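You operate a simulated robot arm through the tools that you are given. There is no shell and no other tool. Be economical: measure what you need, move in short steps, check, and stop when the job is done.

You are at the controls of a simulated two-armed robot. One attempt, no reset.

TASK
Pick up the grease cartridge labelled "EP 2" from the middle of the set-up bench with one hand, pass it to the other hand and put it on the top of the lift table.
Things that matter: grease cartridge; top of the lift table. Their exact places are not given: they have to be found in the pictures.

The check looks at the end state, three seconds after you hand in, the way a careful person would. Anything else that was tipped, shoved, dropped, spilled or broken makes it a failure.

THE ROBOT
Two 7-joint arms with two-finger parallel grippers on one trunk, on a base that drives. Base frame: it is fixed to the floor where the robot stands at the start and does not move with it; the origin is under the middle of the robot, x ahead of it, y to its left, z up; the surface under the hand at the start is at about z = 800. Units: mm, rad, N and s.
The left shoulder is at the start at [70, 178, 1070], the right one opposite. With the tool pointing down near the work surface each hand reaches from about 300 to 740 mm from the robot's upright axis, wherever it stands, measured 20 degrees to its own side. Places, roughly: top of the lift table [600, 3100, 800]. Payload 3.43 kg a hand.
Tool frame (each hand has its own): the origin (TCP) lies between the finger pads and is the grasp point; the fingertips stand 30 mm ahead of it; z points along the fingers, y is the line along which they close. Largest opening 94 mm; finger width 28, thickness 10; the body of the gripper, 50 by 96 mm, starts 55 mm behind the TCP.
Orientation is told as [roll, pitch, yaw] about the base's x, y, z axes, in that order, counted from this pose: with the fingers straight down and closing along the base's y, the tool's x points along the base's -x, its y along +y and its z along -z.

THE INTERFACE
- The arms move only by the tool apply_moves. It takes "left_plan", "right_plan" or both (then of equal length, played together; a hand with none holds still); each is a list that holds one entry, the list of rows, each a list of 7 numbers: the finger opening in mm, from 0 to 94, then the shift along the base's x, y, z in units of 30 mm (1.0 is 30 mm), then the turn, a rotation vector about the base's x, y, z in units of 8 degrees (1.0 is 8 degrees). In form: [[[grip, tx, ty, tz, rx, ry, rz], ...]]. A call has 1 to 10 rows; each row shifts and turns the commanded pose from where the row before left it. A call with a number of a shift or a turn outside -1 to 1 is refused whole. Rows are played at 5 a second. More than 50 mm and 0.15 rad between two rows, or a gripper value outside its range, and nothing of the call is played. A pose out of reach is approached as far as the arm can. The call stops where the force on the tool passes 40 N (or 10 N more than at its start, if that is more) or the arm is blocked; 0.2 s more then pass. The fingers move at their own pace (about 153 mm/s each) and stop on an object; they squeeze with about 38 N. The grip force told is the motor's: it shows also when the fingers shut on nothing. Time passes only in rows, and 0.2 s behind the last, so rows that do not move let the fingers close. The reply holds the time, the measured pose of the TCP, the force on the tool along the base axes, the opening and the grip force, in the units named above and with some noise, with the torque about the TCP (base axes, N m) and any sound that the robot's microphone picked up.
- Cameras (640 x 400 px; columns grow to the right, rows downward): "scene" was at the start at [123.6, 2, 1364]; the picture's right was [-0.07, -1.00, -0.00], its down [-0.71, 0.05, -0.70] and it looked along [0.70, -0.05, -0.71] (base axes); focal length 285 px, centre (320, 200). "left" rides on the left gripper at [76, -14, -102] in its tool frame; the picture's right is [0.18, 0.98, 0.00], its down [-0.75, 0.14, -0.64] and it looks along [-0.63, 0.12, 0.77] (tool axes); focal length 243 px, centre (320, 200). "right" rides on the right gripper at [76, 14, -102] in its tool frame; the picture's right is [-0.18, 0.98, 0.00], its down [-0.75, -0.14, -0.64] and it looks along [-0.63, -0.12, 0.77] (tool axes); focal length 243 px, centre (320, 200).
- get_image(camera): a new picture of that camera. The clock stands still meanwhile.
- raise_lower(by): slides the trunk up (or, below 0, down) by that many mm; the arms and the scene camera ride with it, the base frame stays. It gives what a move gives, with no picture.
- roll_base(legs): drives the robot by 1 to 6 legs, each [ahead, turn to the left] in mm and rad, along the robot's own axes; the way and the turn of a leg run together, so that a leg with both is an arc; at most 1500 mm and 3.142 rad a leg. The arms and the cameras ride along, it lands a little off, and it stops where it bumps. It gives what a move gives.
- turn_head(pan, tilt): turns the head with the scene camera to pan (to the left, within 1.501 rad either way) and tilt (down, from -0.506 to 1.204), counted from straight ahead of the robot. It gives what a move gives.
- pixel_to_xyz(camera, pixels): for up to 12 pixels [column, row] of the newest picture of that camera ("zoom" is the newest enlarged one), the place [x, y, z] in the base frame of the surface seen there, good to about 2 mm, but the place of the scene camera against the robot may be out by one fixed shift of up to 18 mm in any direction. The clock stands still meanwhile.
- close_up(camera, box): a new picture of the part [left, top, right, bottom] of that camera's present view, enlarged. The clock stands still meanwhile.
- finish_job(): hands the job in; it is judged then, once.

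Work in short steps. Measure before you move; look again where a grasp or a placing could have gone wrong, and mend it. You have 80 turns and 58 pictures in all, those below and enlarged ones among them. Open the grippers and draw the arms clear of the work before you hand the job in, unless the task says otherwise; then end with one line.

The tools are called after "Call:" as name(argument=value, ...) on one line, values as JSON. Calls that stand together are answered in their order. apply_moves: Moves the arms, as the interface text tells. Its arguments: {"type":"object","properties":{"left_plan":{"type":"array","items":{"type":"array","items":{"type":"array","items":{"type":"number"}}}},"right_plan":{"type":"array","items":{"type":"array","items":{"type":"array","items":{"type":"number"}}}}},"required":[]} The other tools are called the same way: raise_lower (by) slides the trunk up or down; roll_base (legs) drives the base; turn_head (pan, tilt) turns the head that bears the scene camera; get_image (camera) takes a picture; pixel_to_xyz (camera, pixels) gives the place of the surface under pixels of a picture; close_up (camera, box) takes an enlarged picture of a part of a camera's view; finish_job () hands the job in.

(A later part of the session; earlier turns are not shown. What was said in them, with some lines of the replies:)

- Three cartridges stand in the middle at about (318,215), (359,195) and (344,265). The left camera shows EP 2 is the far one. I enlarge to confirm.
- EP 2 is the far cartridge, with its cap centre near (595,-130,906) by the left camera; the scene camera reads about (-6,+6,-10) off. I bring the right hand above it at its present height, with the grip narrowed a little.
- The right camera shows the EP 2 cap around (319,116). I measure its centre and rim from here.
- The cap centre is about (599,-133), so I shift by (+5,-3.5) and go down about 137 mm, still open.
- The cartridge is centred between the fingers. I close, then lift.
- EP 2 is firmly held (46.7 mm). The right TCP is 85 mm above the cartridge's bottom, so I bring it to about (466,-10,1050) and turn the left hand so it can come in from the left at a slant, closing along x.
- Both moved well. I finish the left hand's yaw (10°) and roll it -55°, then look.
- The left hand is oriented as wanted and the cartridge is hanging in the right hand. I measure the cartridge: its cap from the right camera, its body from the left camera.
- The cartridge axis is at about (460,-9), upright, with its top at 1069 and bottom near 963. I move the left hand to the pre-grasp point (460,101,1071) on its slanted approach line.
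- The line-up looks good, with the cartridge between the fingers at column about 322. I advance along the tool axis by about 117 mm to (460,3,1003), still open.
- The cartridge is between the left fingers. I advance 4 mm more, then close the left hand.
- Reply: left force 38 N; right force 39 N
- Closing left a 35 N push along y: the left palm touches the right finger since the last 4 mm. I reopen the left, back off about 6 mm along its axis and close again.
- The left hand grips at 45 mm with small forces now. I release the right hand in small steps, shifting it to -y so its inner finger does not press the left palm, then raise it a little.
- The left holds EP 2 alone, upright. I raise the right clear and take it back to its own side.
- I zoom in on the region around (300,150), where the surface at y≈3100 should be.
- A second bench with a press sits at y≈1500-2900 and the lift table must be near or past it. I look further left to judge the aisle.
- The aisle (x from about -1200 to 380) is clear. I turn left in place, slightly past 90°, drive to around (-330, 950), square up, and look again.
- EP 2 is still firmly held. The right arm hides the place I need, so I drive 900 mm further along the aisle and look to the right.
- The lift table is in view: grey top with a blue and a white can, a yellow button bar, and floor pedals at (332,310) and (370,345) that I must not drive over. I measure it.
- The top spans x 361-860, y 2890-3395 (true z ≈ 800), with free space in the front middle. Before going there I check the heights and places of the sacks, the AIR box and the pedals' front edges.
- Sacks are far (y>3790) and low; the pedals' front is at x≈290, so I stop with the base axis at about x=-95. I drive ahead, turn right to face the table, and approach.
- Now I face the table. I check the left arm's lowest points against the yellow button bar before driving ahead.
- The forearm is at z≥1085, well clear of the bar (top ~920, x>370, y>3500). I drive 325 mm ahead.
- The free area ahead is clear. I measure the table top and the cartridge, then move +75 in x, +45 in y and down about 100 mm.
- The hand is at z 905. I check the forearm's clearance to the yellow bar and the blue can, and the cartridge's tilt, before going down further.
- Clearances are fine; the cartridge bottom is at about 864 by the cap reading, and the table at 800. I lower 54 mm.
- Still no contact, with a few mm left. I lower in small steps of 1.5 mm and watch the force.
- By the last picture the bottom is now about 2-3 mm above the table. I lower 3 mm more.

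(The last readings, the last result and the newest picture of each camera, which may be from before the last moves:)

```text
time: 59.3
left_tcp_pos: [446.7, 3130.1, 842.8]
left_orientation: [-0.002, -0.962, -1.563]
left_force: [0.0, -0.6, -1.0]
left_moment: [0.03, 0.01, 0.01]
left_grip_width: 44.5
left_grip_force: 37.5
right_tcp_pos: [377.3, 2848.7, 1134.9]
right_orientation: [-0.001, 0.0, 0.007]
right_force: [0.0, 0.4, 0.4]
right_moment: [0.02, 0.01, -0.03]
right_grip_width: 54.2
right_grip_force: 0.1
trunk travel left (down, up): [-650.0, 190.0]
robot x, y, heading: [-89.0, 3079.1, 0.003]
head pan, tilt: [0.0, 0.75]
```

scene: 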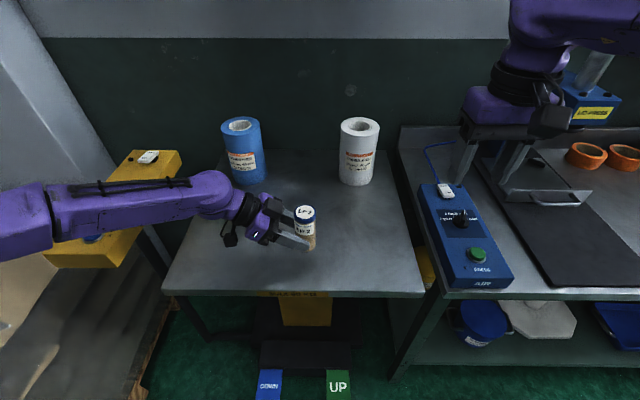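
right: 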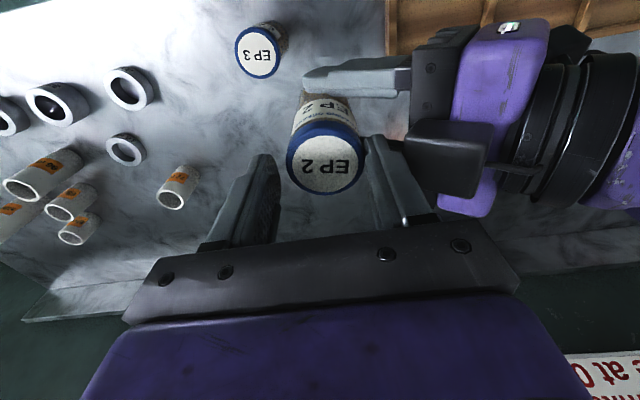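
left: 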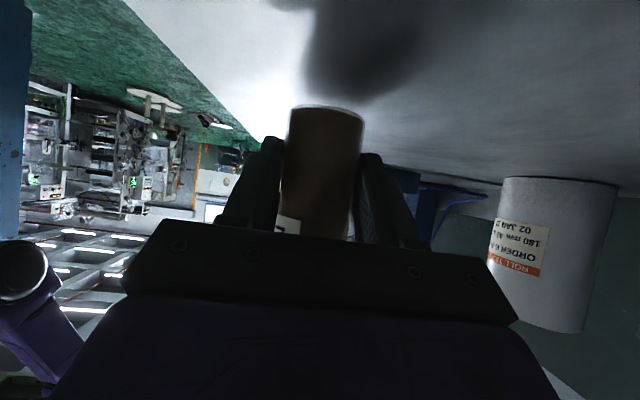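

No contact yet; I go down 2 mm more.

Call:
apply_moves(left_plan=[[[30, 0, 0, -0.035, 0, 0, 0], [30, 0, 0, -0.035, 0, 0, 0], [30, 0, 0, 0, 0, 0, 0]]])

Call:
close_up(camera="scene", box=[240, 190, 360, 270])

```text
time: 60.1
left_tcp_pos: [445.7, 3130.4, 842.1]
left_orientation: [0.002, -0.963, -1.564]
left_force: [2.4, 0.4, 11.4]
left_moment: [-0.35, -0.05, 0.09]
left_grip_width: 44.6
left_grip_force: 38.3
right_tcp_pos: [376.0, 2848.5, 1135.5]
right_orientation: [-0.002, -0.002, 0.007]
right_force: [0.1, -0.8, 0.1]
right_moment: [-0.01, 0.04, -0.03]
right_grip_width: 54.3
right_grip_force: 0.1
trunk travel left (down, up): [-650.0, 190.0]
robot x, y, heading: [-87.0, 3076.4, 0.007]
head pan, tilt: [0.0, 0.75]
```

```text
5.00 times, centred on (300, 230) of scene
```

zoom: 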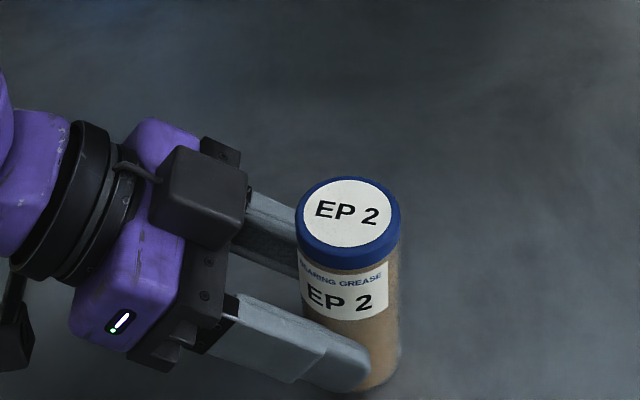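

Contact: 11 N upward, cartridge upright. I open slowly, then back off along the tool axis.

Call:
apply_moves(left_plan=[[[46, 0, 0, 0, 0, 0, 0], [50, 0, 0, 0, 0, 0, 0], [60, 0, 0, 0, 0, 0, 0], [74, 0, 0, 0, 0, 0, 0], [74, 0, 0, 0, 0, 0, 0]]])

Call:
get_image(camera="left")

```text
time: 61.3
left_tcp_pos: [446.1, 3131.0, 839.6]
left_orientation: [-0.004, -0.961, -1.562]
left_force: [0.1, -0.6, -1.0]
left_moment: [0.01, -0.01, 0.02]
left_grip_width: 74.3
left_grip_force: 0.1
right_tcp_pos: [377.7, 2848.5, 1134.9]
right_orientation: [-0.001, 0.001, 0.006]
right_force: [0.6, 0.6, 0.0]
right_moment: [-0.01, 0.0, 0.01]
right_grip_width: 54.2
right_grip_force: 0.1
trunk travel left (down, up): [-650.0, 190.0]
robot x, y, heading: [-88.6, 3079.1, 0.005]
head pan, tilt: [0.0, 0.75]
```

```text
26 pictures are left
```

left: 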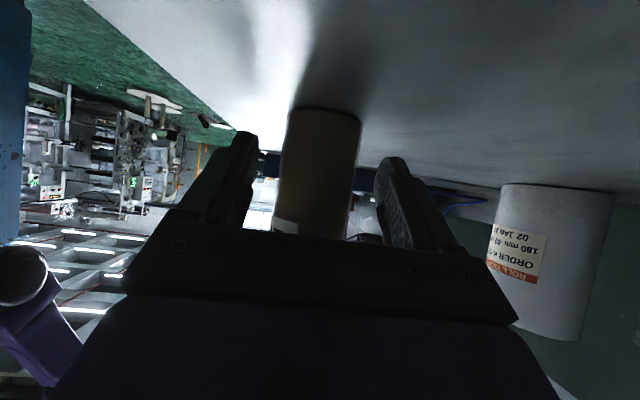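

The cartridge stands free between the open fingers. I back off along the tool axis (up and to the left), about 150 mm.

Call:
apply_moves(left_plan=[[[74, 0, 0.4, 0.28, 0, 0, 0], [74, 0, 0.5, 0.35, 0, 0, 0], [74, 0, 0.5, 0.35, 0, 0, 0], [74, 0, 0.5, 0.4, 0, 0, 0], [74, 0, 0.5, 0.6, 0, 0, 0], [74, 0, 0.4, 0.8, 0, 0, 0], [74, 0, 0.3, 0.9, 0, 0, 0], [74, 0, 0, 0.9, 0, 0, 0]]])

Call:
get_image(camera="scene")

```text
time: 63.1
left_tcp_pos: [445.8, 3222.5, 977.7]
left_orientation: [-0.004, -0.962, -1.563]
left_force: [-0.9, -0.3, -0.1]
left_moment: [0.01, 0.02, -0.04]
left_grip_width: 74.2
left_grip_force: 0.1
right_tcp_pos: [377.1, 2848.1, 1135.7]
right_orientation: [-0.001, 0.0, 0.006]
right_force: [-0.2, -1.3, -0.2]
right_moment: [0.02, -0.02, -0.04]
right_grip_width: 53.9
right_grip_force: 0.1
trunk travel left (down, up): [-650.0, 190.0]
robot x, y, heading: [-90.5, 3078.0, 0.004]
head pan, tilt: [0.0, 0.75]
```

```text
25 pictures are left
```

scene: 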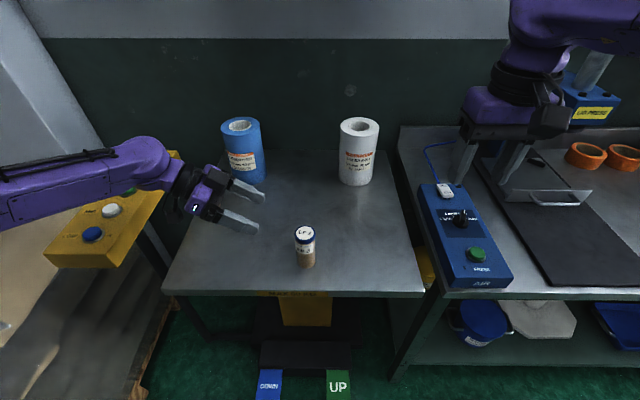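

EP 2 stands upright on the lift table. I raise the left hand further, open both grippers, and back the base away.

Call:
apply_moves(left_plan=[[[90, 0, 0, 0.9, 0, 0, 0], [90, 0, 0, 0.9, 0, 0, 0], [90, 0, 0, 0.9, 0, 0, 0]]], right_plan=[[[90, 0, 0, 0, 0, 0, 0], [90, 0, 0, 0, 0, 0, 0], [90, 0, 0, 0, 0, 0, 0]]])

Call:
roll_base(legs=[[-300, 0]])

Call:
get_image(camera="scene")

```text
time: 63.9
left_tcp_pos: [447.0, 3223.4, 1058.5]
left_orientation: [-0.005, -0.961, -1.562]
left_force: [-1.2, -0.4, 0.4]
left_moment: [-0.01, 0.02, 0.02]
left_grip_width: 90.1
left_grip_force: 0.1
right_tcp_pos: [377.2, 2848.0, 1135.4]
right_orientation: [0.0, 0.001, 0.007]
right_force: [-1.1, 0.2, 0.6]
right_moment: [-0.02, 0.0, -0.02]
right_grip_width: 89.6
right_grip_force: 0.0
trunk travel left (down, up): [-650.0, 190.0]
robot x, y, heading: [-87.2, 3077.4, 0.003]
head pan, tilt: [0.0, 0.75]
```

```text
time: 66.0
left_tcp_pos: [143.9, 3220.9, 1057.5]
left_orientation: [-0.005, -0.961, -1.565]
left_force: [0.3, 0.4, -0.6]
left_moment: [-0.01, 0.01, -0.01]
left_grip_width: 90.1
left_grip_force: 0.1
right_tcp_pos: [71.6, 2846.0, 1135.2]
right_orientation: [-0.001, 0.0, 0.003]
right_force: [0.2, 0.1, -0.4]
right_moment: [-0.02, 0.01, -0.01]
right_grip_width: 90.1
right_grip_force: 0.1
trunk travel left (down, up): [-650.0, 190.0]
robot x, y, heading: [-389.9, 3075.0, -0.001]
head pan, tilt: [0.0, 0.75]
```

```text
24 pictures are left
```

scene: 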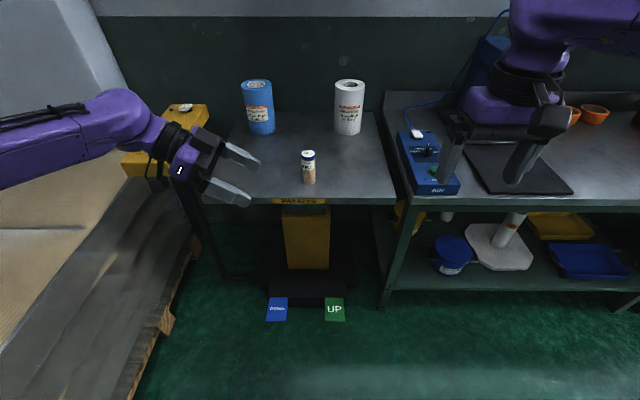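

EP 2 stands upright on the lift table at (308,167), nothing else has moved, and both hands are open and clear. I hand in.

Call:
finish_job()

```text
The job is handed in.
```

The EP 2 cartridge was picked up with the right hand, passed to the left, and now stands upright on the top of the lift table.
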